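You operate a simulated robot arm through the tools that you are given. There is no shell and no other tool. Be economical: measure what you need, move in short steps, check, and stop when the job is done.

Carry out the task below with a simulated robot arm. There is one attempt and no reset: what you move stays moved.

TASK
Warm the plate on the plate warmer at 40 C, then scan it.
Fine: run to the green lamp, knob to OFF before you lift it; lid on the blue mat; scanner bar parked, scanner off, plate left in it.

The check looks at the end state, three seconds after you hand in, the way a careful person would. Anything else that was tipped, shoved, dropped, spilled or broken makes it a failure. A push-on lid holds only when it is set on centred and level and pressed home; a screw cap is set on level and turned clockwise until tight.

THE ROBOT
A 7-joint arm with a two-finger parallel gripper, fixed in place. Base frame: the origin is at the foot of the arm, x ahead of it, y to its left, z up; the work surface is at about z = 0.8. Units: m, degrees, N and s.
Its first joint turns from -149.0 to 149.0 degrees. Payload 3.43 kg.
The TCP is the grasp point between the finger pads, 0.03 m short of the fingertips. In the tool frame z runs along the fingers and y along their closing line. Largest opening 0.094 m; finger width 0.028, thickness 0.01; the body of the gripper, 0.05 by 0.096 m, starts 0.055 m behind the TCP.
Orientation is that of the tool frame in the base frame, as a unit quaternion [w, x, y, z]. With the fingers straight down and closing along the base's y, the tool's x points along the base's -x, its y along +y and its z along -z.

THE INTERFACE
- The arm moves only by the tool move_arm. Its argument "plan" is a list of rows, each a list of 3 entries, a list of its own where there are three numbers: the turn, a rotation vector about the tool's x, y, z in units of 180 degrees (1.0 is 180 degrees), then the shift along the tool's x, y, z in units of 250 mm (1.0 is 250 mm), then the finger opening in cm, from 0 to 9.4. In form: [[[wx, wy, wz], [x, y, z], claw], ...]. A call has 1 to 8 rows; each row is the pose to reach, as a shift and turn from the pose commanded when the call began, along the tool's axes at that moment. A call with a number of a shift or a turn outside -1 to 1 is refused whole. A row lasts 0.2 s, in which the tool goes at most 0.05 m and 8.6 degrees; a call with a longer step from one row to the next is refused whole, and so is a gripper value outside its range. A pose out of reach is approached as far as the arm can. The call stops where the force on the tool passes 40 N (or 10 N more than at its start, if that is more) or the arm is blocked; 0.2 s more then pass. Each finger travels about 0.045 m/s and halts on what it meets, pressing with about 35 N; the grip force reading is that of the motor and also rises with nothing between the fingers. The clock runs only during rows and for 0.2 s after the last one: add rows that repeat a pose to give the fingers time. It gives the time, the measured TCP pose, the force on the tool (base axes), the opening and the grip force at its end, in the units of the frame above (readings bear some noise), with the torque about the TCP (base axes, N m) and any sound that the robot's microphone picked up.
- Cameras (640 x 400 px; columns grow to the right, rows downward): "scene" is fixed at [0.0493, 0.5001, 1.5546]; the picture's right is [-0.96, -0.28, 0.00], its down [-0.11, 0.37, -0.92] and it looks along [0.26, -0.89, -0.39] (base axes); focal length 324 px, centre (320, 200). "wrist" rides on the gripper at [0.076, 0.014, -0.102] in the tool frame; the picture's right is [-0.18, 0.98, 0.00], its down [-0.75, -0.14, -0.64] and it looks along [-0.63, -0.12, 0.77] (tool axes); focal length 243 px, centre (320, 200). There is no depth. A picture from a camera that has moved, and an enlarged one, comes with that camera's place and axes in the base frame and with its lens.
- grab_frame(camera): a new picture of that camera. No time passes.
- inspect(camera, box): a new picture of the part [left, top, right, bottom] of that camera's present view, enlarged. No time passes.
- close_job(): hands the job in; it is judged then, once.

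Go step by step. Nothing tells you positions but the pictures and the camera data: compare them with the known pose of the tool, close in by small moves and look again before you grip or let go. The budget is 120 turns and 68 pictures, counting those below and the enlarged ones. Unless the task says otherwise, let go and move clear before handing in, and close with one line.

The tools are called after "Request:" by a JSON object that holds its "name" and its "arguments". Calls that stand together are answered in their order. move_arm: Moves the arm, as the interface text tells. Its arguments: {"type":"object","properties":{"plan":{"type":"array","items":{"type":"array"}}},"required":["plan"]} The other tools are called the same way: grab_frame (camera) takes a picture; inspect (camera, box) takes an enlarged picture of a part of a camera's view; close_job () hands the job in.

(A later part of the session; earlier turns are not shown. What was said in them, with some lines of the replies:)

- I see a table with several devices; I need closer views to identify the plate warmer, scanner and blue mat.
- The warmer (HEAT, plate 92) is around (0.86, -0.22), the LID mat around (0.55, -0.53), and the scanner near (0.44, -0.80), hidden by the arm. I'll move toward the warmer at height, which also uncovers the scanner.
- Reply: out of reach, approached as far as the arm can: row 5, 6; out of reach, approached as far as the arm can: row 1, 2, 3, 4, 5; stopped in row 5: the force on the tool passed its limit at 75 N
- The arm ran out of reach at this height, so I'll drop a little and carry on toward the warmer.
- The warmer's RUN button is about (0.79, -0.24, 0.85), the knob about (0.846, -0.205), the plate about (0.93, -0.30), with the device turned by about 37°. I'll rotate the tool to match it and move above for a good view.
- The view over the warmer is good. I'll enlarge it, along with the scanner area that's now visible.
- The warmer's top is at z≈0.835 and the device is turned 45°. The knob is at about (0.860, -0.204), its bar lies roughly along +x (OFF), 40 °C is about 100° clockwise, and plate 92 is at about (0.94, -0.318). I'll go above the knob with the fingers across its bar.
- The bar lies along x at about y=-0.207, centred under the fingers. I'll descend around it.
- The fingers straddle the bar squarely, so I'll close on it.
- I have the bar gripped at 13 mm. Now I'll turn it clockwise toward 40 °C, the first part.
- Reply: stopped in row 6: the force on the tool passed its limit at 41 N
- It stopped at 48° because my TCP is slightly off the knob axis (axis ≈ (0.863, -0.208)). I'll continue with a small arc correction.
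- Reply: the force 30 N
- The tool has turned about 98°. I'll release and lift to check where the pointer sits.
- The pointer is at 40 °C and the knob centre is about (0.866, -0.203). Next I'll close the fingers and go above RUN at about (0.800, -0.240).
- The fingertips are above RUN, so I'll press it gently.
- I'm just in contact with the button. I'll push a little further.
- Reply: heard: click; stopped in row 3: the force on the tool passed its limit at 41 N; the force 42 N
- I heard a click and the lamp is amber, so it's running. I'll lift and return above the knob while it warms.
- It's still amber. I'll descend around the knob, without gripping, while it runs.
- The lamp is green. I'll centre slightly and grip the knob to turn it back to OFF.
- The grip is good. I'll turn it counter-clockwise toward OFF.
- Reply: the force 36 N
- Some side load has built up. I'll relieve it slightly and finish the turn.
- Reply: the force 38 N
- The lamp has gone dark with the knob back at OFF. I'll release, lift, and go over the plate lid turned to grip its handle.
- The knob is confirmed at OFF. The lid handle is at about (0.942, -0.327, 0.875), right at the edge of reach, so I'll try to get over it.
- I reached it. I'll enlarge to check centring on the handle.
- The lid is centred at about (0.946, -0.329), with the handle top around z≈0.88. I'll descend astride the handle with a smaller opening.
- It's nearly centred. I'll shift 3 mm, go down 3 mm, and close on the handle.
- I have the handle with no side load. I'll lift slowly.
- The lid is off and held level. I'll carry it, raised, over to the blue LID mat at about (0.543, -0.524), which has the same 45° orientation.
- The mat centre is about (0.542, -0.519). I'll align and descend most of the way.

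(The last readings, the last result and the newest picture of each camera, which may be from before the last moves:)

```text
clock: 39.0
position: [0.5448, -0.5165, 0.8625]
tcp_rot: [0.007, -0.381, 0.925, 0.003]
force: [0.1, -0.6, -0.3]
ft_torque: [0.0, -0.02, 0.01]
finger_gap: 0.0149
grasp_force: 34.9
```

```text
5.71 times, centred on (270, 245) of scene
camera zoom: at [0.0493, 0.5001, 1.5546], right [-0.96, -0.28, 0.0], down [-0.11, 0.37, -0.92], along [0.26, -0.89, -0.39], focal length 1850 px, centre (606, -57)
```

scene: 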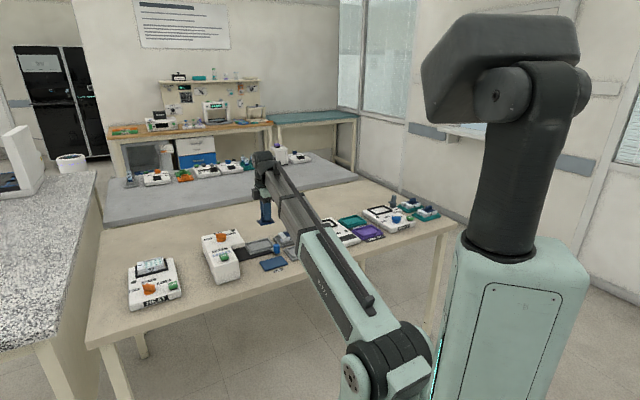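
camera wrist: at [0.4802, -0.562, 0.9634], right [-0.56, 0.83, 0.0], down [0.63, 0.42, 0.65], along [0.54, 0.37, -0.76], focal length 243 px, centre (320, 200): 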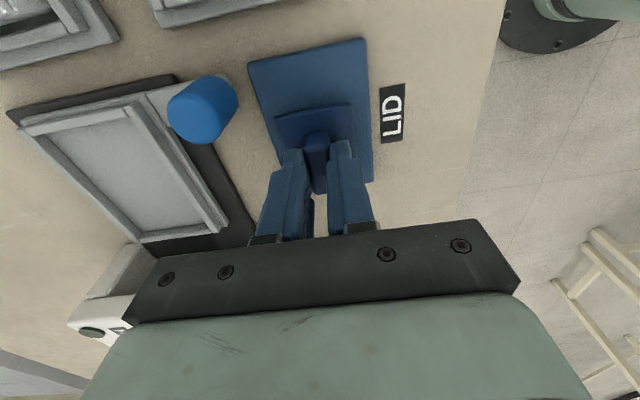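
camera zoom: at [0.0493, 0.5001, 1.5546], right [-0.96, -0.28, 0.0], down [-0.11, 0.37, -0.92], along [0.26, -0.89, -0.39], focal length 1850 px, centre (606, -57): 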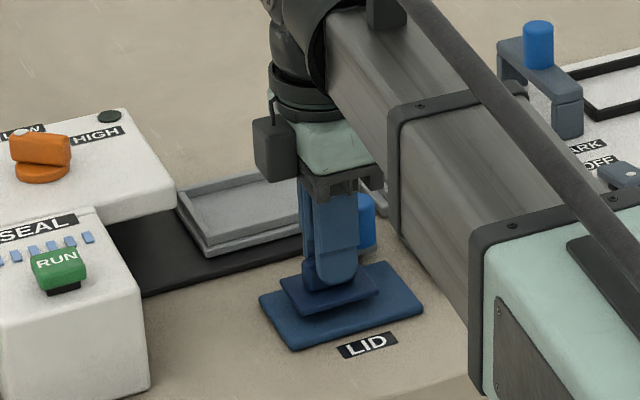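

The lid is over the mat. I'll lower it in small steps until it touches.

Request:
{"name": "move_arm", "arguments": {"plan": [[[0, 0, 0], [0, 0, 0.04], 0.5], [[0, 0, 0], [0, 0, 0.055], 0.5], [[0, 0, 0], [0, 0, 0.067], 0.5], [[0, 0, 0], [0, 0, 0.075], 0.5]]}}

Request:
{"name": "inspect", "arguments": {"camera": "scene", "box": [220, 210, 320, 280]}}

```text
clock: 40.0
position: [0.5447, -0.5174, 0.8451]
tcp_rot: [0.007, -0.381, 0.924, 0.001]
force: [1.5, -5.9, 34.0]
ft_torque: [-0.17, -0.05, 0.0]
finger_gap: 0.0147
grasp_force: 34.7
```

```text
5.71 times, centred on (270, 245) of scene
camera zoom: at [0.0493, 0.5001, 1.5546], right [-0.96, -0.28, 0.0], down [-0.11, 0.37, -0.92], along [0.26, -0.89, -0.39], focal length 1850 px, centre (606, -57)
```

zoom: 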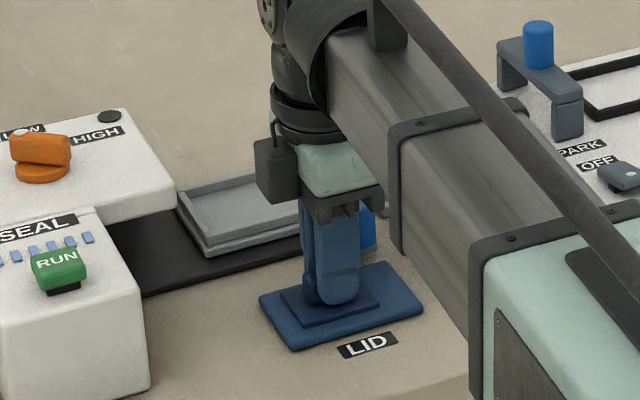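

The lid rests on the mat. I'll ease off, open and rise clear.

Request:
{"name": "move_arm", "arguments": {"plan": [[[0, 0, 0], [0, 0, -0.006], 0.5], [[0, 0, 0], [0, 0, -0.006], 2], [[0, 0, 0], [0, 0, -0.006], 3.2], [[0, 0, 0], [0, 0, -0.006], 3.2], [[0, 0, 0], [0, 0, -0.12], 3.2], [[0, 0, 0], [0, 0, -0.3], 4], [[0, 0, 0], [0, 0, -0.5], 5], [[0, 0, 0], [0, 0, -0.68], 6]]}}

Request:
{"name": "grab_frame", "arguments": {"camera": "wrist"}}

```text
clock: 41.8
position: [0.5463, -0.5181, 1.0139]
tcp_rot: [0.006, -0.381, 0.925, 0.003]
force: [-0.5, 0.6, 1.2]
ft_torque: [0.02, 0.01, 0.02]
finger_gap: 0.0601
grasp_force: 0.0
```

```text
27 pictures are left
camera wrist: at [0.4802, -0.5622, 1.1157], right [-0.56, 0.83, 0.0], down [0.63, 0.42, 0.65], along [0.54, 0.37, -0.76], focal length 243 px, centre (320, 200)
```

wrist: 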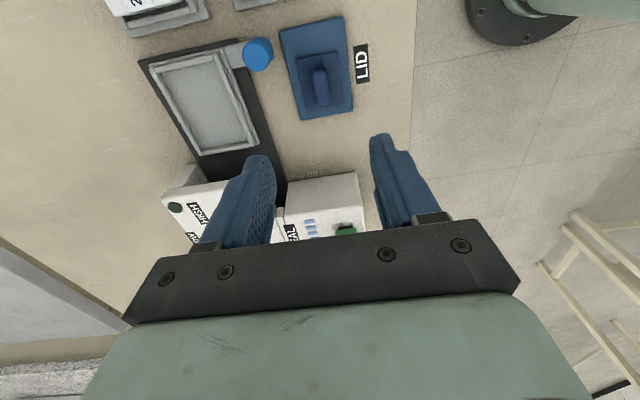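

The lid is fully on the mat. The scanner also sits at 45°, with its plate frame around (0.42, -0.87), so I can keep this orientation. Now I'll go back to the plate.

Request:
{"name": "move_arm", "arguments": {"plan": [[[0, 0, 0], [-0.05, -0.018, -0.08], 7], [[0, 0, 0], [-0.22, -0.078, -0.08], 8], [[0, 0, 0], [-0.39, -0.138, -0.08], 9], [[0, 0, 0], [-0.56, -0.198, -0.08], 9], [[0, 0, 0], [-0.72, -0.255, -0.08], 9], [[0, 0, 0], [-0.845, -0.299, -0.08], 9]]}}

Request:
{"name": "move_arm", "arguments": {"plan": [[[0, 0, 0], [-0.12, -0.042, 0], 9], [[0, 0, 0], [-0.29, -0.102, 0.03], 9], [[0, 0, 0], [-0.46, -0.162, 0.1], 9], [[0, 0, 0], [-0.62, -0.22, 0.16], 9], [[0, 0, 0], [-0.76, -0.268, 0.22], 9], [[0, 0, 0], [-0.845, -0.299, 0.3], 9]]}}

Request:
{"name": "inspect", "arguments": {"camera": "wrist", "box": [200, 20, 440, 220]}}

Request:
{"name": "inspect", "arguments": {"camera": "scene", "box": [120, 230, 200, 290]}}

```text
clock: 43.2
position: [0.744, -0.4233, 1.037]
tcp_rot: [0.006, -0.381, 0.924, 0.003]
force: [-0.2, 0.6, 0.1]
ft_torque: [0.02, 0.03, 0.01]
finger_gap: 0.09
grasp_force: 0.1
```

```text
clock: 44.6
position: [0.9489, -0.3271, 0.9667]
tcp_rot: [0.007, -0.381, 0.924, 0.003]
force: [0.6, 0.2, 0.3]
ft_torque: [-0.01, 0.01, -0.01]
finger_gap: 0.0901
grasp_force: 0.0
```

```text
2.00 times, centred on (320, 120) of wrist
camera zoom: at [0.8845, -0.3716, 1.0677], right [-0.56, 0.83, 0.0], down [0.63, 0.42, 0.65], along [0.54, 0.37, -0.76], focal length 485 px, centre (320, 360)
```

zoom: 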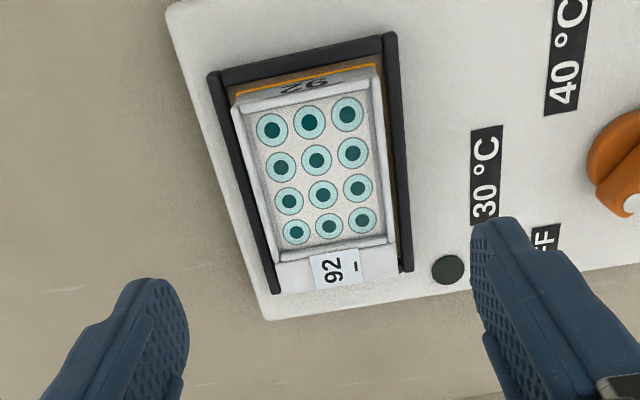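

```text
6.67 times, centred on (160, 260) of scene
camera zoom: at [0.0493, 0.5001, 1.5546], right [-0.96, -0.28, 0.0], down [-0.11, 0.37, -0.92], along [0.26, -0.89, -0.39], focal length 2158 px, centre (1387, -200)
```

zoom: 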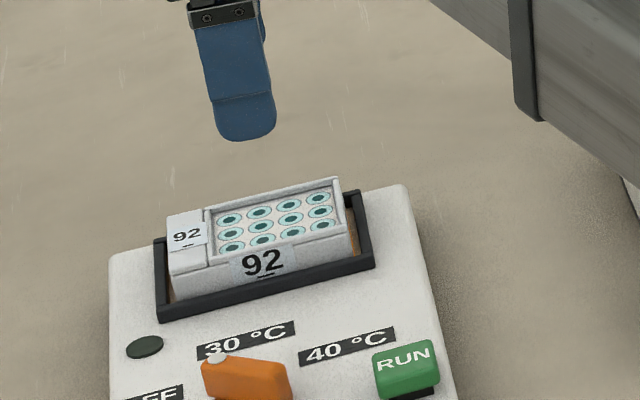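

The plate is 58×80 mm, centred at about (0.953, -0.323), with the fingers to close across its short side. I'll descend to just above the black frame.

Request:
{"name": "move_arm", "arguments": {"plan": [[[0, 0, 0], [-0.02, 0, 0.12], 9], [[0, 0, 0], [-0.02, 0, 0.24], 9], [[0, 0, 0], [-0.02, 0, 0.345], 9]]}}

Request:
{"name": "inspect", "arguments": {"camera": "scene", "box": [120, 220, 200, 280]}}

Request:
{"name": "inspect", "arguments": {"camera": "wrist", "box": [180, 50, 460, 260]}}

```text
clock: 45.4
position: [0.9543, -0.3215, 0.8785]
tcp_rot: [0.006, -0.38, 0.925, 0.003]
force: [-1.0, 0.5, 0.4]
ft_torque: [0.04, -0.03, -0.02]
finger_gap: 0.0902
grasp_force: 0.1
```

```text
6.67 times, centred on (160, 250) of scene
camera zoom: at [0.0493, 0.5001, 1.5546], right [-0.96, -0.28, 0.0], down [-0.11, 0.37, -0.92], along [0.26, -0.89, -0.39], focal length 2158 px, centre (1387, -133)
```

zoom: 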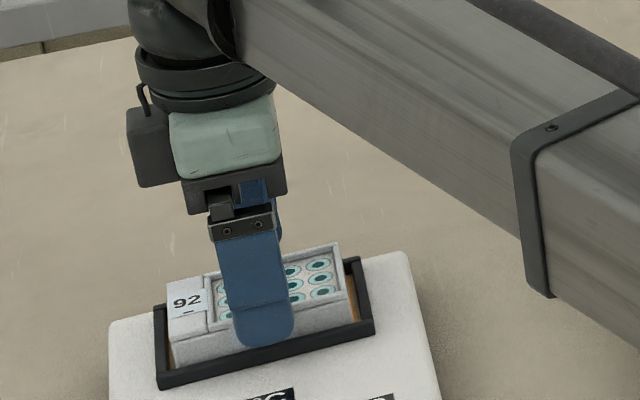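

```text
1.90 times, centred on (320, 155) of wrist
camera zoom: at [0.889, -0.3663, 0.9815], right [-0.56, 0.83, 0.0], down [0.63, 0.42, 0.65], along [0.54, 0.37, -0.76], focal length 462 px, centre (320, 286)
```

zoom: 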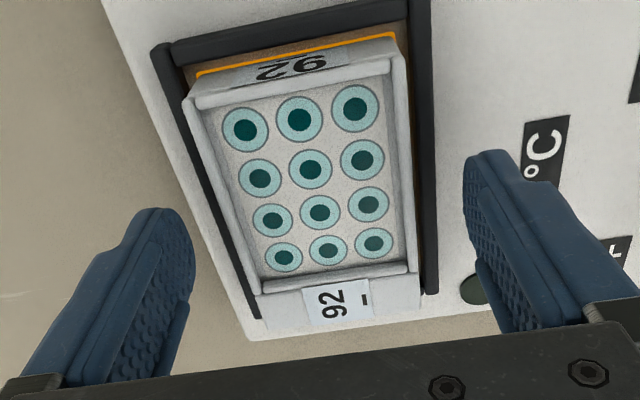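

Positions look symmetric. I'll close on the plate.

Request:
{"name": "move_arm", "arguments": {"plan": [[[0, 0, 0], [0, 0, 0], 8], [[0, 0, 0], [0, 0, 0], 6.5], [[0, 0, 0], [0, 0, 0], 5.4], [[0, 0, 0], [0, 0, 0], 4.8], [[0, 0, 0], [0, 0, 0], 4.8]]}}

Request:
{"name": "inspect", "arguments": {"camera": "scene", "box": [120, 220, 200, 280]}}

```text
clock: 46.6
position: [0.9538, -0.3227, 0.88]
tcp_rot: [0.006, -0.382, 0.924, 0.003]
force: [0.0, -1.0, 0.0]
ft_torque: [-0.02, -0.01, 0.03]
finger_gap: 0.0593
grasp_force: 35.2
```

```text
6.67 times, centred on (160, 250) of scene
camera zoom: at [0.0493, 0.5001, 1.5546], right [-0.96, -0.28, 0.0], down [-0.11, 0.37, -0.92], along [0.26, -0.89, -0.39], focal length 2158 px, centre (1387, -133)
```

zoom: 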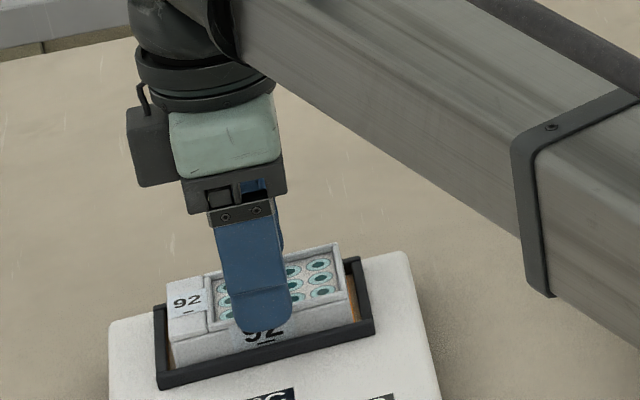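

The grip is solid at 59 mm. I'll lift the plate straight up.

Request:
{"name": "move_arm", "arguments": {"plan": [[[0, 0, 0], [0, 0, -0.03], 4.8], [[0, 0, 0], [0, 0, -0.08], 4.8], [[0, 0, 0], [0, 0, -0.18], 4.8], [[0, 0, 0], [0, 0, -0.32], 4.8], [[0, 0, 0], [0, 0, -0.46], 4.8], [[0, 0, 0], [0, 0, -0.6], 4.8]]}}

Request:
{"name": "inspect", "arguments": {"camera": "scene", "box": [100, 190, 220, 280]}}

```text
clock: 48.0
position: [0.9521, -0.3222, 1.0299]
tcp_rot: [0.005, -0.382, 0.924, 0.004]
force: [0.7, -0.3, -0.2]
ft_torque: [-0.02, -0.01, -0.03]
finger_gap: 0.0596
grasp_force: 34.8
```

```text
4.44 times, centred on (160, 235) of scene
camera zoom: at [0.0493, 0.5001, 1.5546], right [-0.96, -0.28, 0.0], down [-0.11, 0.37, -0.92], along [0.26, -0.89, -0.39], focal length 1439 px, centre (1031, 44)
```

zoom: 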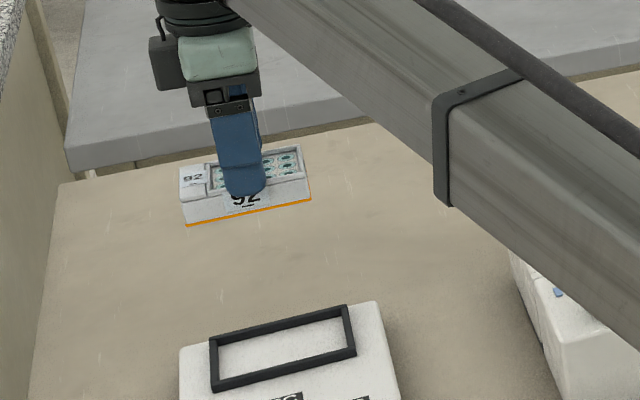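

The plate is up, level, with its warm-indicator strip orange. I'll carry it along -u toward the scanner.

Request:
{"name": "move_arm", "arguments": {"plan": [[[0, 0, 0], [0.08, 0, 0], 4.8], [[0, 0, 0], [0.2, 0, 0], 4.8], [[0, 0, 0], [0.34, 0, 0], 4.8], [[0, 0, 0], [0.48, 0, 0], 4.8], [[0, 0, 0], [0.62, 0, 0], 4.8], [[0, 0, 0], [0.76, 0, 0], 4.8], [[0, 0, 0], [0.9, 0, 0], 4.8], [[0, 0, 0], [1, 0, 0], 4.8]]}}

Request:
{"name": "move_arm", "arguments": {"plan": [[[0, 0, 0], [0.08, 0, 0], 4.8], [[0, 0, 0], [0.2, 0, 0], 4.8], [[0, 0, 0], [0.34, 0, 0], 4.8], [[0, 0, 0], [0.48, 0, 0], 4.8], [[0, 0, 0], [0.62, 0, 0], 4.8], [[0, 0, 0], [0.76, 0, 0], 4.8], [[0, 0, 0], [0.9, 0, 0], 4.8], [[0, 0, 0], [1, 0, 0], 4.8]]}}

Request:
{"name": "move_arm", "arguments": {"plan": [[[0, 0, 0], [0.08, 0, 0], 4.8], [[0, 0, 0], [0.2, 0, 0], 4.8], [[0, 0, 0], [0.34, 0, 0], 4.8], [[0, 0, 0], [0.48, 0, 0], 4.8], [[0, 0, 0], [0.62, 0, 0], 4.8], [[0, 0, 0], [0.76, 0, 0], 4.8]]}}

Request:
{"name": "grab_frame", "arguments": {"camera": "wrist"}}

Request:
{"name": "grab_frame", "arguments": {"camera": "scene"}}

```text
clock: 49.8
position: [0.7761, -0.5001, 1.0266]
tcp_rot: [0.007, -0.382, 0.924, 0.003]
force: [0.3, 0.4, -0.9]
ft_torque: [-0.02, 0.03, 0.03]
finger_gap: 0.0594
grasp_force: 34.4
```

```text
clock: 51.6
position: [0.5965, -0.6749, 1.0211]
tcp_rot: [0.006, -0.382, 0.924, 0.004]
force: [0.7, 0.2, -0.2]
ft_torque: [-0.03, 0.04, -0.02]
finger_gap: 0.0595
grasp_force: 34.9
```

```text
clock: 53.0
position: [0.4617, -0.8095, 1.0203]
tcp_rot: [0.006, -0.381, 0.925, 0.004]
force: [-0.5, -0.3, -1.4]
ft_torque: [-0.01, -0.01, 0.01]
finger_gap: 0.0595
grasp_force: 34.9
```

```text
20 pictures are left
camera wrist: at [0.3965, -0.8545, 1.1216], right [-0.56, 0.83, 0.0], down [0.63, 0.42, 0.65], along [0.54, 0.37, -0.76], focal length 243 px, centre (320, 200)
```

wrist: 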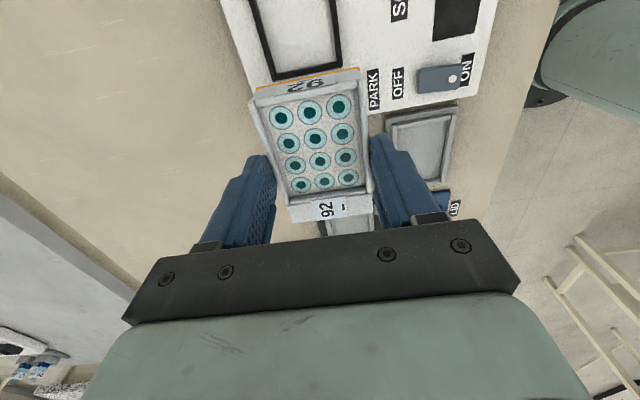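

```text
19 pictures are left
```

scene: 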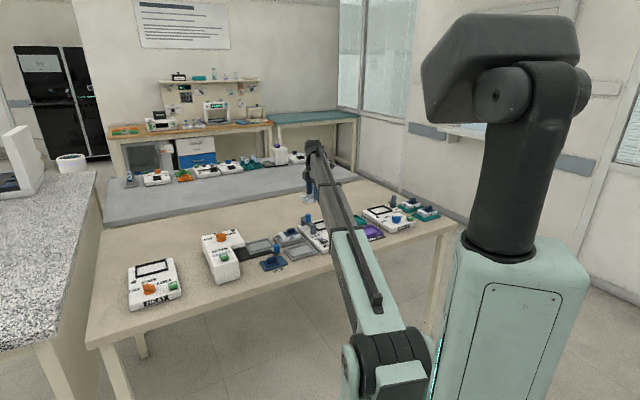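

The frame is partly visible behind the held plate. I'll enlarge it now, then shift a bit further and measure its other end.

Request:
{"name": "inspect", "arguments": {"camera": "wrist", "box": [220, 0, 380, 100]}}

Request:
{"name": "move_arm", "arguments": {"plan": [[[0, 0, 0], [0.1, 0, 0], 4.8], [[0, 0, 0], [0.2, 0, 0], 4.8]]}}

Request:
{"name": "inspect", "arguments": {"camera": "wrist", "box": [200, 0, 440, 150]}}

```text
4.00 times, centred on (300, 50) of wrist
camera zoom: at [0.3965, -0.8545, 1.1216], right [-0.56, 0.83, 0.0], down [0.63, 0.42, 0.65], along [0.54, 0.37, -0.76], focal length 970 px, centre (400, 800)
```

zoom: 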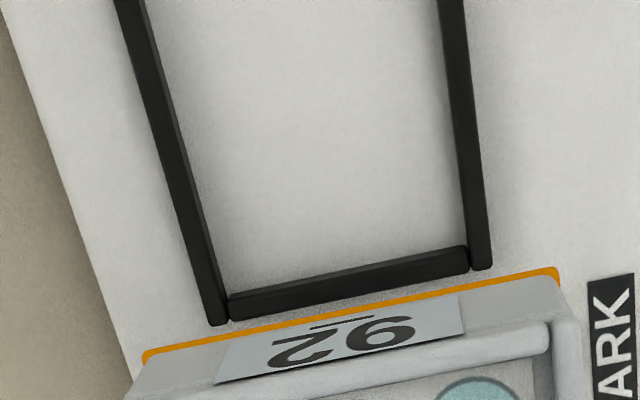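

```text
clock: 53.6
position: [0.4269, -0.8458, 1.0194]
tcp_rot: [0.006, -0.382, 0.924, 0.003]
force: [-0.8, 0.3, -0.6]
ft_torque: [-0.01, 0.01, 0.01]
finger_gap: 0.0595
grasp_force: 34.6
```

```text
2.67 times, centred on (320, 75) of wrist
camera zoom: at [0.3622, -0.8902, 1.1205], right [-0.56, 0.83, 0.0], down [0.63, 0.42, 0.65], along [0.54, 0.37, -0.76], focal length 647 px, centre (320, 533)
```

zoom: 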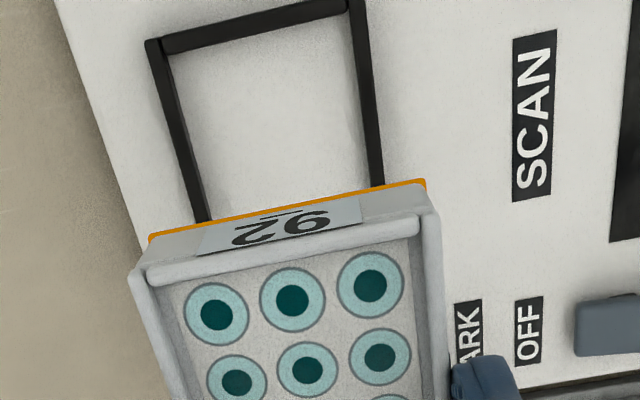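

The frame's opening is about 66×95 mm, centred 17–19 mm further along tool x and -11 mm along tool y from the TCP. I'll align above it and descend partway.

Request:
{"name": "move_arm", "arguments": {"plan": [[[0, 0, 0], [0.035, -0.022, 0.0], 4.8], [[0, 0, 0], [0.07, -0.045, 0.06], 4.8], [[0, 0, 0], [0.07, -0.045, 0.18], 4.8], [[0, 0, 0], [0.07, -0.045, 0.3], 4.8], [[0, 0, 0], [0.07, -0.045, 0.42], 4.8]]}}

Request:
{"name": "inspect", "arguments": {"camera": "scene", "box": [280, 180, 380, 250]}}

Request:
{"name": "grab_frame", "arguments": {"camera": "wrist"}}

```text
clock: 54.8
position: [0.4219, -0.8649, 0.9154]
tcp_rot: [0.006, -0.381, 0.925, 0.004]
force: [-0.5, -0.2, -0.8]
ft_torque: [0.02, -0.02, 0.01]
finger_gap: 0.0593
grasp_force: 34.9
```

```text
5.71 times, centred on (330, 215) of scene
camera zoom: at [0.0493, 0.5001, 1.5546], right [-0.96, -0.28, 0.0], down [-0.11, 0.37, -0.92], along [0.26, -0.89, -0.39], focal length 1850 px, centre (263, 114)
```

zoom: 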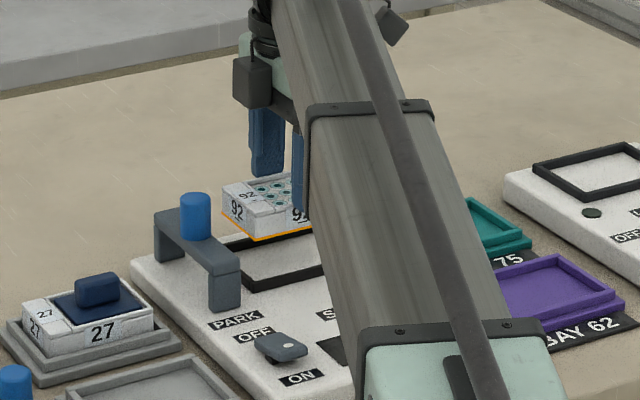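

```text
15 pictures are left
camera wrist: at [0.3568, -0.9095, 1.0161], right [-0.56, 0.83, 0.0], down [0.63, 0.42, 0.65], along [0.54, 0.37, -0.76], focal length 243 px, centre (320, 200)
```

wrist: 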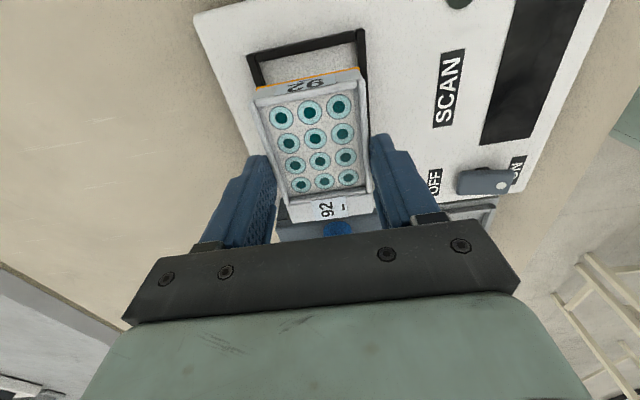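

Alignment checks out (within about 1 mm of centre). I'll lower into the frame until contact.

Request:
{"name": "move_arm", "arguments": {"plan": [[[0, 0, 0], [0, 0, 0.05], 4.8], [[0, 0, 0], [0, 0, 0.1], 4.8], [[0, 0, 0], [0, 0, 0.125], 4.8], [[0, 0, 0], [0, 0, 0.145], 4.8], [[0, 0, 0], [0, 0, 0.16], 4.8]]}}

Request:
{"name": "inspect", "arguments": {"camera": "scene", "box": [290, 190, 370, 250]}}

```text
clock: 56.0
position: [0.423, -0.8646, 0.8733]
tcp_rot: [0.007, -0.381, 0.924, 0.003]
force: [-3.0, -3.0, 24.6]
ft_torque: [0.49, -0.53, -0.13]
finger_gap: 0.0599
grasp_force: 34.7
```

```text
6.67 times, centred on (330, 220) of scene
camera zoom: at [0.0493, 0.5001, 1.5546], right [-0.96, -0.28, 0.0], down [-0.11, 0.37, -0.92], along [0.26, -0.89, -0.39], focal length 2158 px, centre (253, 67)
```

zoom: 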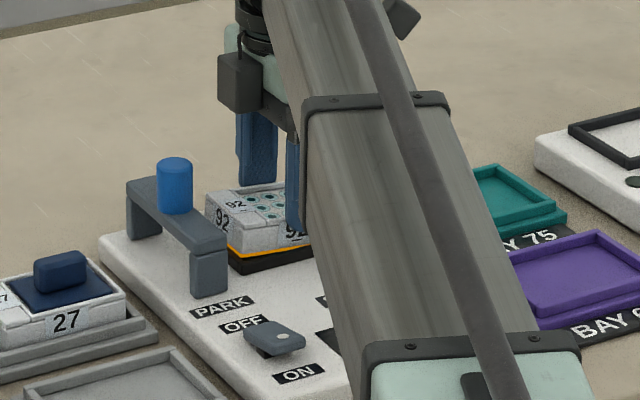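

It touched early, with the load toward the +u end, so that plate end probably sits on the frame edge. I'll look closer before correcting.

Request:
{"name": "inspect", "arguments": {"camera": "wrist", "box": [220, 20, 400, 230]}}

```text
1.90 times, centred on (310, 125) of wrist
camera zoom: at [0.3576, -0.9091, 0.9758], right [-0.56, 0.83, 0.0], down [0.63, 0.42, 0.65], along [0.54, 0.37, -0.76], focal length 462 px, centre (339, 343)
```

zoom: 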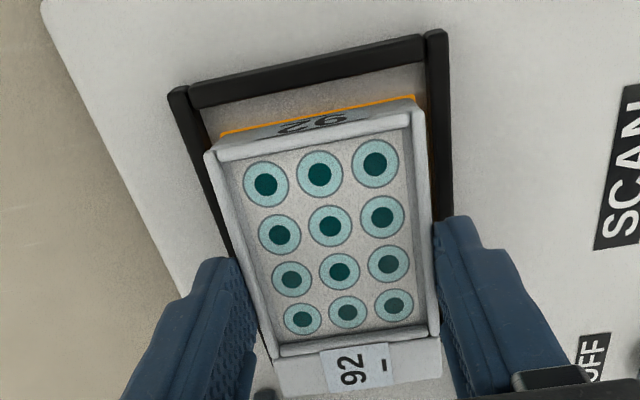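

There's a 6–10 mm gap at the -u end and none at +u. I'll lift slightly, shift 5 mm toward -u, and lower again.

Request:
{"name": "move_arm", "arguments": {"plan": [[[0, 0, 0], [0, 0, -0.025], 4.8], [[0, 0, 0], [0.019, 0, -0.025], 4.8], [[0, 0, 0], [0.019, 0, 0], 4.8], [[0, 0, 0], [0.019, 0, 0.015], 4.8], [[0, 0, 0], [0.019, 0, 0.03], 4.8], [[0, 0, 0], [0.019, 0, 0.04], 4.8]]}}

Request:
{"name": "inspect", "arguments": {"camera": "scene", "box": [290, 190, 370, 250]}}

```text
clock: 57.4
position: [0.4224, -0.867, 0.8665]
tcp_rot: [0.007, -0.382, 0.924, 0.002]
force: [4.0, 1.5, 34.1]
ft_torque: [0.0, -0.16, 0.1]
finger_gap: 0.0596
grasp_force: 35.0
```

```text
6.67 times, centred on (330, 220) of scene
camera zoom: at [0.0493, 0.5001, 1.5546], right [-0.96, -0.28, 0.0], down [-0.11, 0.37, -0.92], along [0.26, -0.89, -0.39], focal length 2158 px, centre (253, 67)
```

zoom: 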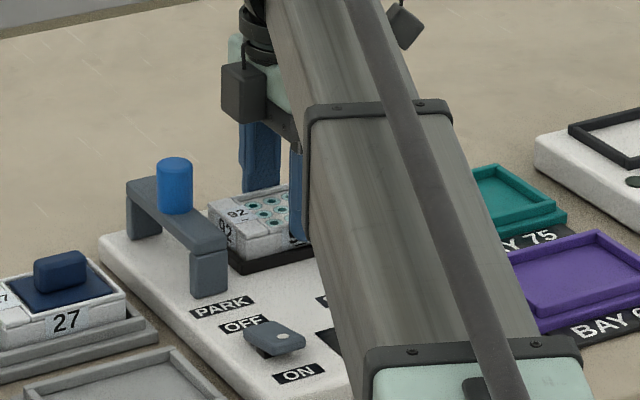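

The plate is now seated, with the orange edge hidden inside the frame. I'll ease off, open and rise straight up.

Request:
{"name": "move_arm", "arguments": {"plan": [[[0, 0, 0], [0, 0, -0.006], 5.9], [[0, 0, 0], [0, 0, -0.006], 7.2], [[0, 0, 0], [0, 0, -0.006], 7.4], [[0, 0, 0], [0, 0, -0.1], 7.4], [[0, 0, 0], [0, 0, -0.28], 7], [[0, 0, 0], [0, 0, -0.46], 5], [[0, 0, 0], [-0.1, 0, -0.5], 4], [[0, 0, 0], [-0.28, 0, -0.5], 4]]}}

Request:
{"name": "grab_frame", "arguments": {"camera": "wrist"}}

```text
clock: 59.2
position: [0.4691, -0.818, 0.9893]
tcp_rot: [0.007, -0.381, 0.925, 0.003]
force: [0.4, -0.2, -0.2]
ft_torque: [0.01, 0.02, 0.0]
finger_gap: 0.0398
grasp_force: 0.2
```

```text
11 pictures are left
camera wrist: at [0.404, -0.8636, 1.0899], right [-0.56, 0.83, 0.0], down [0.63, 0.42, 0.65], along [0.54, 0.37, -0.76], focal length 243 px, centre (320, 200)
```

wrist: 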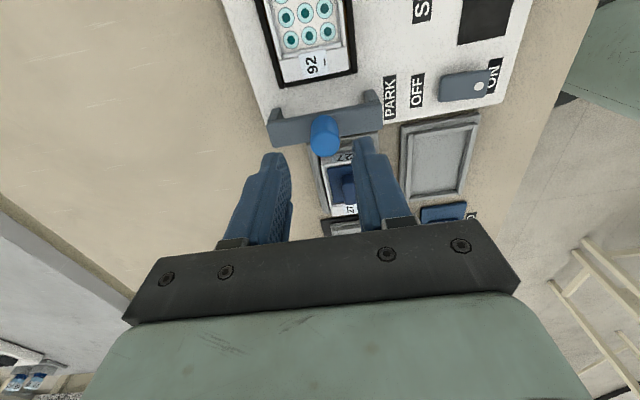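

The plate is in the scanner, with the bar parked at its +u side. I need a close look at the ON/OFF switch and the bar.

Request:
{"name": "inspect", "arguments": {"camera": "wrist", "box": [250, 0, 530, 170]}}

Request:
{"name": "inspect", "arguments": {"camera": "scene", "box": [295, 200, 365, 250]}}

```text
2.29 times, centred on (390, 85) of wrist
camera zoom: at [0.404, -0.8636, 1.0899], right [-0.56, 0.83, 0.0], down [0.63, 0.42, 0.65], along [0.54, 0.37, -0.76], focal length 555 px, centre (160, 463)
```

zoom: 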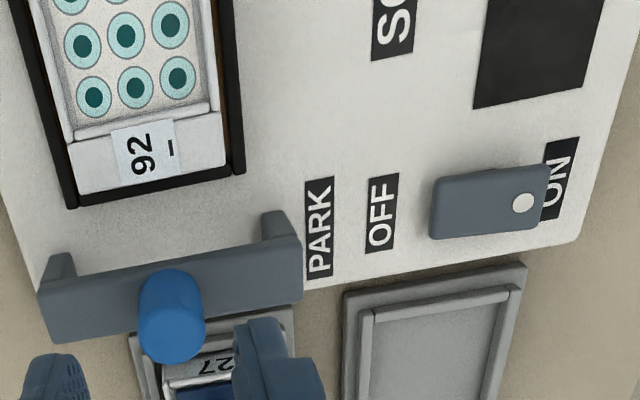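

```text
8.00 times, centred on (330, 225) of scene
camera zoom: at [0.0493, 0.5001, 1.5546], right [-0.96, -0.28, 0.0], down [-0.11, 0.37, -0.92], along [0.26, -0.89, -0.39], focal length 2590 px, centre (240, 0)
```

zoom: 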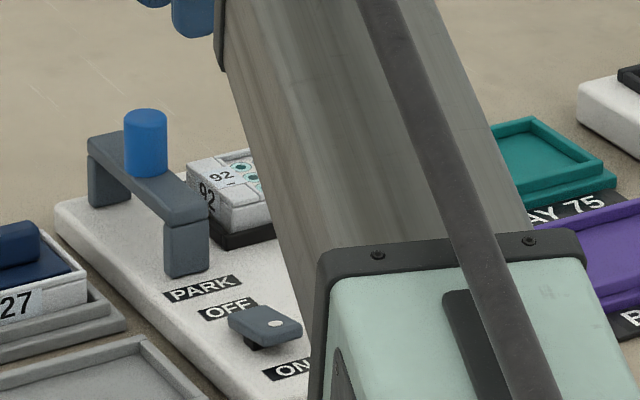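

The switch is a rocker, with the dot end (about (0.376, -0.699)) by ON. I'll close the fingers and go above that end to press it.

Request:
{"name": "move_arm", "arguments": {"plan": [[[0, 0, 0], [-0.018, 0.15, 0], 2], [[0, 0, 0], [-0.036, 0.3, 0], 0], [[0, 0, 0], [-0.054, 0.45, 0], 0], [[0, 0, 0], [-0.072, 0.605, 0], 0], [[0, 0, 0], [-0.072, 0.605, 0.15], 0], [[0, 0, 0], [-0.072, 0.605, 0.3], 0]]}}

Request:
{"name": "inspect", "arguments": {"camera": "wrist", "box": [200, 0, 440, 200]}}

```text
clock: 60.6
position: [0.3752, -0.6972, 0.9136]
tcp_rot: [0.006, -0.382, 0.924, 0.003]
force: [0.0, -1.2, 0.8]
ft_torque: [0.03, 0.01, 0.0]
finger_gap: 0.0
grasp_force: 32.9
```

```text
2.00 times, centred on (320, 100) of wrist
camera zoom: at [0.3115, -0.7416, 1.0153], right [-0.56, 0.83, 0.0], down [0.63, 0.42, 0.65], along [0.54, 0.37, -0.76], focal length 485 px, centre (320, 400)
```

zoom: 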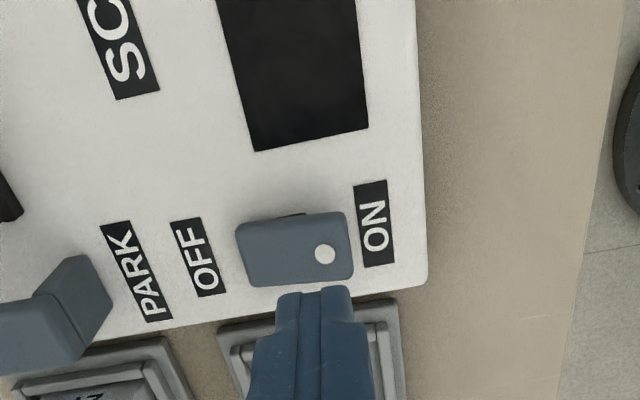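

The dot is about 4 mm off. I'll adjust and press the ON end gently.

Request:
{"name": "move_arm", "arguments": {"plan": [[[0, 0, 0], [0.022, 0.014, 0.08], 0], [[0, 0, 0], [0.022, 0.014, 0.13], 0], [[0, 0, 0], [0.022, 0.014, 0.15], 0], [[0, 0, 0], [0.022, 0.014, 0.17], 0], [[0, 0, 0], [0.022, 0.014, 0.185], 0], [[0, 0, 0], [0.022, 0.014, 0.2], 0], [[0, 0, 0], [0.022, 0.014, 0.215], 0], [[0, 0, 0], [0.022, 0.014, 0.23], 0]]}}

```text
clock: 62.2
position: [0.3684, -0.6982, 0.8664]
tcp_rot: [0.006, -0.381, 0.925, 0.002]
force: [-4.1, 5.9, 18.7]
ft_torque: [-0.06, 0.11, -0.07]
finger_gap: 0.0
grasp_force: 33.3
stopped in row 7: the force on the tool passed its limit at 48 N (the readings are from after the stop); the commanded pose is now the measured one
```

I pressed to about 48 N. I'll lift and check the state.

Request:
{"name": "move_arm", "arguments": {"plan": [[[0, 0, 0], [0, 0, -0.1], 0], [[0, 0, 0], [0, 0, -0.25], 0], [[0, 0, 0], [0, 0, -0.4], 0]]}}

Request:
{"name": "grab_frame", "arguments": {"camera": "wrist"}}

```text
clock: 63.0
position: [0.3666, -0.7006, 0.9675]
tcp_rot: [0.006, -0.381, 0.925, 0.002]
force: [0.8, -0.9, -0.3]
ft_torque: [0.02, 0.0, -0.01]
finger_gap: 0.0001
grasp_force: 32.9
```

```text
7 pictures are left
camera wrist: at [0.3021, -0.7454, 1.0688], right [-0.56, 0.83, 0.0], down [0.63, 0.42, 0.65], along [0.54, 0.37, -0.76], focal length 243 px, centre (320, 200)
```

wrist: 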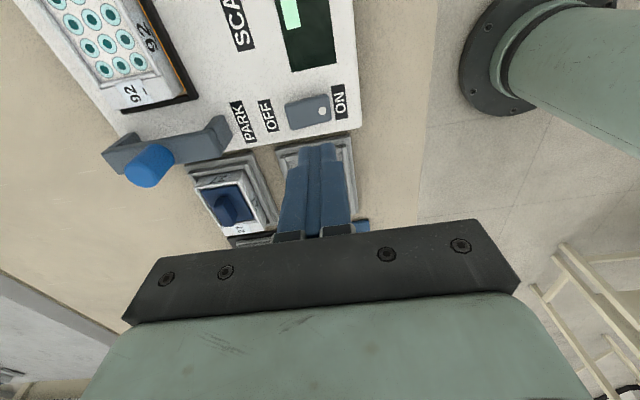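

The scanner display lit up green, so it's on. The bar's blue post is at about (0.4865, -0.801), z 0.872–0.90; I'll go above it with open fingers.

Request:
{"name": "move_arm", "arguments": {"plan": [[[0, 0, 0], [-0.014, -0.15, 0], 2], [[0, 0, 0], [-0.028, -0.3, 0], 4], [[0, 0, 0], [-0.042, -0.46, 0], 5.5], [[0, 0, 0], [-0.057, -0.623, 0], 5.5], [[0, 0, 0], [-0.057, -0.623, 0.1], 5.5]]}}

Request:
{"name": "inspect", "arguments": {"camera": "wrist", "box": [180, 0, 460, 260]}}

```text
clock: 64.2
position: [0.489, -0.8011, 0.9409]
tcp_rot: [0.006, -0.381, 0.925, 0.002]
force: [0.1, 0.0, 0.2]
ft_torque: [-0.08, 0.02, 0.0]
finger_gap: 0.0549
grasp_force: 0.1
```

```text
1.54 times, centred on (320, 130) of wrist
camera zoom: at [0.424, -0.8461, 1.0428], right [-0.56, 0.83, 0.0], down [0.63, 0.42, 0.65], along [0.54, 0.37, -0.76], focal length 373 px, centre (320, 308)
```

zoom: 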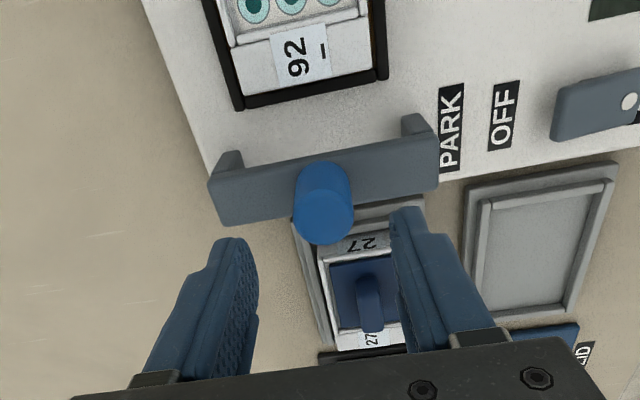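

The post is about 7 mm toward -u. I'll adjust, descend and grip.

Request:
{"name": "move_arm", "arguments": {"plan": [[[0, 0, 0], [0.03, 0.014, 0.0], 5.5], [[0, 0, 0], [0.03, 0.014, 0.07], 5.5], [[0, 0, 0], [0.03, 0.014, 0.13], 5.5], [[0, 0, 0], [0.03, 0.014, 0.13], 3.5], [[0, 0, 0], [0.03, 0.014, 0.13], 1.5], [[0, 0, 0], [0.03, 0.014, 0.13], 1], [[0, 0, 0], [0.03, 0.014, 0.13], 1]]}}

```text
clock: 65.8
position: [0.4814, -0.806, 0.9065]
tcp_rot: [0.006, -0.381, 0.925, 0.003]
force: [6.0, -6.0, -1.5]
ft_torque: [-0.21, -0.21, -0.01]
finger_gap: 0.0251
grasp_force: 44.5
```

The post is gripped (25 mm). I'll slide the bar along -u toward SCAN.

Request:
{"name": "move_arm", "arguments": {"plan": [[[0, 0, 0], [0.03, -0.004, 0], 1], [[0, 0, 0], [0.08, -0.004, -0.001], 1], [[0, 0, 0], [0.13, -0.004, -0.002], 1], [[0, 0, 0], [0.18, -0.004, -0.002], 1], [[0, 0, 0], [0.24, -0.004, -0.003], 1], [[0, 0, 0], [0.3, -0.004, -0.004], 1], [[0, 0, 0], [0.35, -0.004, -0.005], 1], [[0, 0, 0], [0.39, -0.004, -0.0055], 1]]}}

Request:
{"name": "grab_frame", "arguments": {"camera": "wrist"}}

```text
clock: 67.6
position: [0.4126, -0.8729, 0.908]
tcp_rot: [0.006, -0.383, 0.924, 0.001]
force: [15.7, -14.6, 5.1]
ft_torque: [-0.17, -0.52, -0.13]
finger_gap: 0.0253
grasp_force: 44.7
```

```text
5 pictures are left
camera wrist: at [0.3481, -0.918, 1.0087], right [-0.56, 0.83, 0.0], down [0.63, 0.43, 0.65], along [0.54, 0.37, -0.76], focal length 243 px, centre (320, 200)
```

wrist: 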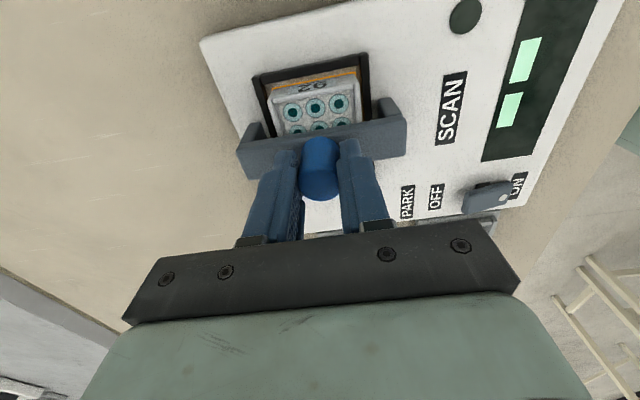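

The bar is moving along and the display shows two segments. I'll push a little further to reach the SCAN mark or end stop.

Request:
{"name": "move_arm", "arguments": {"plan": [[[0, 0, 0], [0.02, -0.006, 0], 1], [[0, 0, 0], [0.04, -0.008, 0], 1], [[0, 0, 0], [0.06, -0.008, -0.001], 1], [[0, 0, 0], [0.08, -0.008, -0.001], 1], [[0, 0, 0], [0.1, -0.008, -0.0015], 1], [[0, 0, 0], [0.1, -0.008, -0.0015], 1]]}}

Request:
{"name": "grab_frame", "arguments": {"camera": "wrist"}}

```text
clock: 69.0
position: [0.3952, -0.8911, 0.9066]
tcp_rot: [0.005, -0.381, 0.924, 0.002]
force: [7.0, -6.6, 10.1]
ft_torque: [-0.25, -0.15, -0.07]
finger_gap: 0.0252
grasp_force: 44.5
```

```text
4 pictures are left
camera wrist: at [0.3309, -0.9358, 1.0087], right [-0.56, 0.83, 0.0], down [0.63, 0.43, 0.65], along [0.54, 0.37, -0.76], focal length 243 px, centre (320, 200)
```

wrist: 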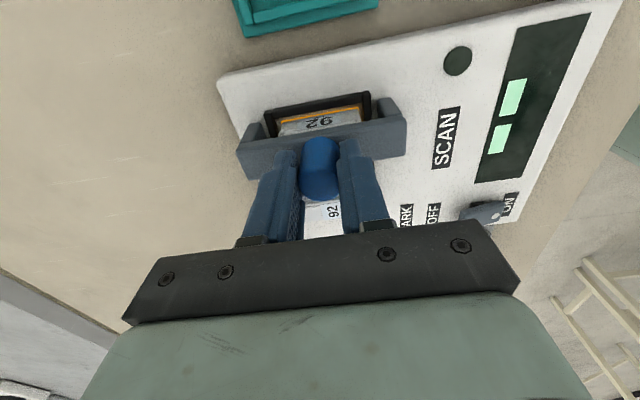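

The bar is near the SCAN mark and the lamp is still dark. I'll push gently on to see whether there's an end stop.

Request:
{"name": "move_arm", "arguments": {"plan": [[[0, 0, 0], [0.025, -0.002, 0.002], 1], [[0, 0, 0], [0.05, -0.002, 0.002], 1], [[0, 0, 0], [0.075, -0.002, 0.002], 1], [[0, 0, 0], [0.1, -0.002, 0.002], 1], [[0, 0, 0], [0.125, -0.002, 0.002], 1], [[0, 0, 0], [0.15, -0.002, 0.002], 1], [[0, 0, 0], [0.175, -0.002, 0.002], 1], [[0, 0, 0], [0.2, -0.002, 0.002], 1]]}}

```text
clock: 70.5
position: [0.3753, -0.9115, 0.9067]
tcp_rot: [0.012, -0.384, 0.923, 0.006]
force: [4.0, 7.4, 10.5]
ft_torque: [0.18, 0.08, 0.02]
finger_gap: 0.0252
grasp_force: 45.0
stopped in row 7: the force on the tool passed its limit at 44 N (the readings are from after the stop); the commanded pose is now the measured one
```

It hit an end stop after about 0.15 m of total travel. I'll look at the lamp and display.

Request:
{"name": "grab_frame", "arguments": {"camera": "wrist"}}

```text
3 pictures are left
camera wrist: at [0.3097, -0.958, 1.0072], right [-0.57, 0.82, 0.01], down [0.62, 0.42, 0.66], along [0.54, 0.38, -0.75], focal length 243 px, centre (320, 200)
```

wrist: 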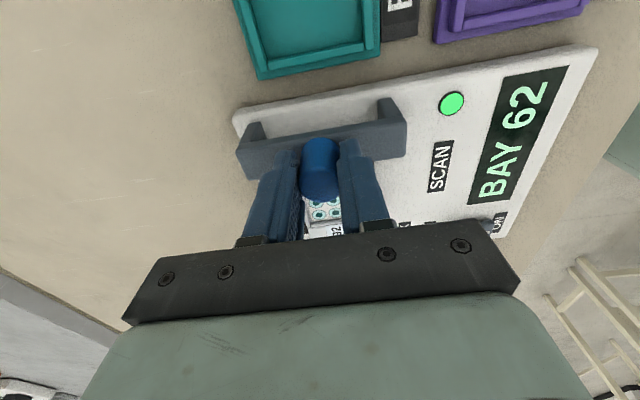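

The lamp is green and the display reads "BAY 62": the scan is done, and the plate stays here as instructed. Now I'll slide the bar back to PARK.

Request:
{"name": "move_arm", "arguments": {"plan": [[[0, 0.003, 0], [-0.04, 0, 0.001], 1], [[0, 0.006, 0], [-0.12, 0, 0.003], 1], [[0, 0.006, 0], [-0.2, -0.001, 0.005], 1], [[0, 0.006, 0], [-0.28, -0.001, 0.007], 1], [[0, 0.006, 0], [-0.36, -0.002, 0.01], 1], [[0, 0.006, 0], [-0.44, -0.002, 0.012], 1], [[0, 0.006, 0], [-0.52, -0.003, 0.014], 1], [[0, 0.006, 0], [-0.58, -0.003, 0.016], 1]]}}

Request:
{"name": "move_arm", "arguments": {"plan": [[[0, 0, 0], [-0.012, 0, 0], 1], [[0, 0, 0], [-0.024, 0, 0], 1], [[0, 0, 0], [-0.036, 0, 0], 1], [[0, 0, 0], [-0.044, 0, 0], 1]]}}

```text
clock: 72.3
position: [0.4768, -0.8102, 0.9074]
tcp_rot: [0.003, -0.384, 0.924, 0.001]
force: [-2.6, 2.4, 29.4]
ft_torque: [-0.29, 0.43, -0.03]
finger_gap: 0.0252
grasp_force: 45.1
```

```text
clock: 73.3
position: [0.4814, -0.8055, 0.9065]
tcp_rot: [0.001, -0.383, 0.924, 0.0]
force: [-20.3, -14.1, 28.4]
ft_torque: [0.06, 0.09, 0.07]
finger_gap: 0.0249
grasp_force: 45.2
```

The bar is back at its starting (PARK) position against the stop. I'll release, lift, and move over the OFF end of the rocker.

Request:
{"name": "move_arm", "arguments": {"plan": [[[0, 0, 0], [0, 0, 0], 3], [[0, 0, 0], [0, 0, 0], 5], [[0, 0, 0], [0, 0, -0.1], 5.5], [[0, 0, 0], [0, 0, -0.25], 5], [[0, 0, 0], [0, 0, -0.32], 4]]}}

```text
clock: 74.5
position: [0.4845, -0.8051, 0.9837]
tcp_rot: [0.003, -0.383, 0.924, 0.003]
force: [-0.6, 1.0, 0.0]
ft_torque: [-0.01, 0.01, 0.01]
finger_gap: 0.0402
grasp_force: 0.2
```

I'm clear of the post. Moving with closed fingers above the rocker's OFF end (about (0.386, -0.717)).

Request:
{"name": "move_arm", "arguments": {"plan": [[[0, 0, 0], [0.007, 0.13, 0], 2], [[0, 0, 0], [0.014, 0.27, 0], 0], [[0, 0, 0], [0.022, 0.4, 0], 0], [[0, 0, 0], [0.029, 0.528, 0], 0], [[0, 0, 0], [0.029, 0.528, 0.15], 0], [[0, 0, 0], [0.029, 0.528, 0.3], 0]]}}

Request:
{"name": "inspect", "arguments": {"camera": "wrist", "box": [160, 0, 480, 200]}}

```text
clock: 75.9
position: [0.3847, -0.715, 0.9099]
tcp_rot: [0.001, -0.383, 0.924, 0.002]
force: [0.5, 1.2, 0.8]
ft_torque: [0.01, -0.03, 0.01]
finger_gap: 0.0003
grasp_force: 32.6
```

```text
2.00 times, centred on (320, 100) of wrist
camera zoom: at [0.3223, -0.7594, 1.0126], right [-0.57, 0.82, 0.0], down [0.63, 0.43, 0.65], along [0.53, 0.37, -0.76], focal length 485 px, centre (320, 400)
```

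zoom: 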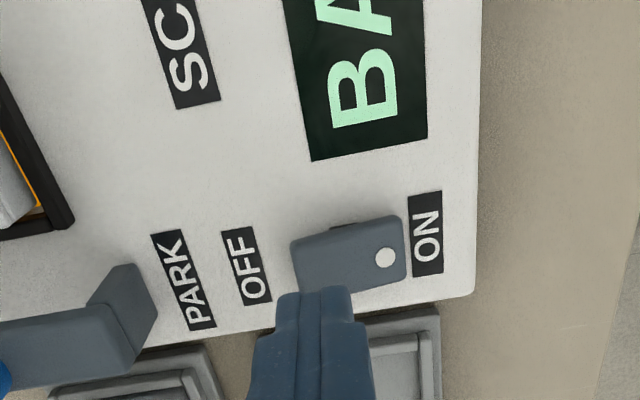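

The OFF end is right beneath the tips, so I'll press it.

Request:
{"name": "move_arm", "arguments": {"plan": [[[0, 0, 0], [0.01, 0, 0.07], 0], [[0, 0, 0], [0.01, 0, 0.11], 0], [[0, 0, 0], [0.01, 0, 0.13], 0], [[0, 0, 0], [0.01, 0, 0.15], 0], [[0, 0, 0], [0.01, 0, 0.17], 0], [[0, 0, 0], [0.01, 0, 0.185], 0], [[0, 0, 0], [0.01, 0, 0.2], 0], [[0, 0, 0], [0.01, 0, 0.215], 0]]}}

Request:
{"name": "move_arm", "arguments": {"plan": [[[0, 0, 0], [0, 0, -0.1], 0], [[0, 0, 0], [0, 0, -0.25], 0], [[0, 0, 0], [0, 0, -0.4], 0]]}}

Request:
{"name": "grab_frame", "arguments": {"camera": "wrist"}}

```text
clock: 77.4
position: [0.3858, -0.7183, 0.8667]
tcp_rot: [0.004, -0.385, 0.923, -0.001]
force: [0.5, 3.6, 14.6]
ft_torque: [0.18, 0.14, -0.04]
finger_gap: 0.0
grasp_force: 33.0
stopped in row 7: the force on the tool passed its limit at 48 N (the readings are from after the stop); the commanded pose is now the measured one
```

```text
clock: 78.2
position: [0.386, -0.7186, 0.9662]
tcp_rot: [0.002, -0.384, 0.923, -0.001]
force: [0.4, -0.1, -0.7]
ft_torque: [0.03, 0.01, -0.02]
finger_gap: 0.0003
grasp_force: 32.7
```

```text
1 pictures are left
camera wrist: at [0.3222, -0.7624, 1.0685], right [-0.57, 0.82, 0.0], down [0.63, 0.43, 0.65], along [0.53, 0.36, -0.76], focal length 243 px, centre (320, 200)
```

wrist: 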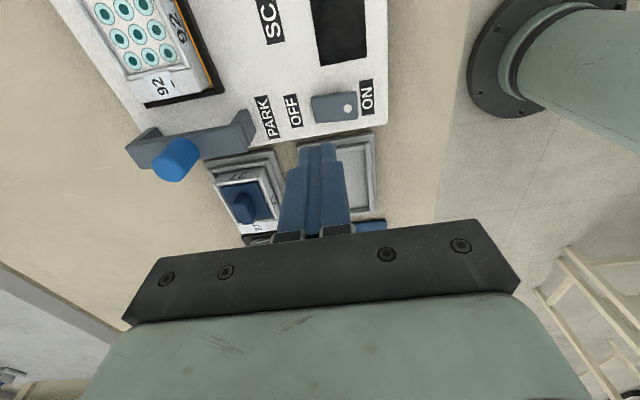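

The display is dark, the bar is parked and the plate is in the frame. I'll back the arm up clear and take a last look.

Request:
{"name": "move_arm", "arguments": {"plan": [[[0, 0, 0], [0, 0, -0.12], 2], [[0, 0, 0], [0, 0, -0.25], 4]]}}

Request:
{"name": "inspect", "arguments": {"camera": "scene", "box": [110, 190, 430, 320]}}

```text
clock: 78.8
position: [0.385, -0.7192, 1.0288]
tcp_rot: [0.003, -0.384, 0.923, 0.0]
force: [-0.5, 0.0, -0.3]
ft_torque: [0.03, -0.02, 0.0]
finger_gap: 0.0401
grasp_force: 0.1
```

```text
2.00 times, centred on (270, 255) of scene
camera zoom: at [0.0493, 0.5001, 1.5546], right [-0.96, -0.28, 0.0], down [-0.11, 0.37, -0.92], along [0.26, -0.89, -0.39], focal length 647 px, centre (420, 90)
```

zoom: 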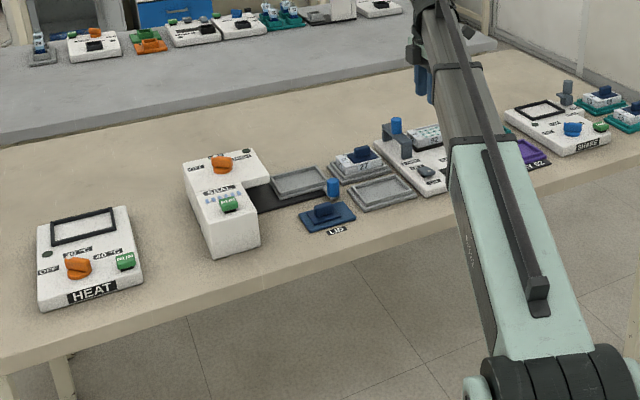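

Everything is as requested: the warmer is empty with its knob at OFF, the lid is on the blue mat, and the scanned plate is in the scanner with the bar parked and the power off. I'm handing in.

Request:
{"name": "close_job", "arguments": {}}

```text
The job is handed in.
```

The plate was warmed at 40 °C to the green lamp, the knob turned to OFF before lifting, the lid set on the blue mat, and the plate scanned and left in the scanner with the bar parked and the scanner off.
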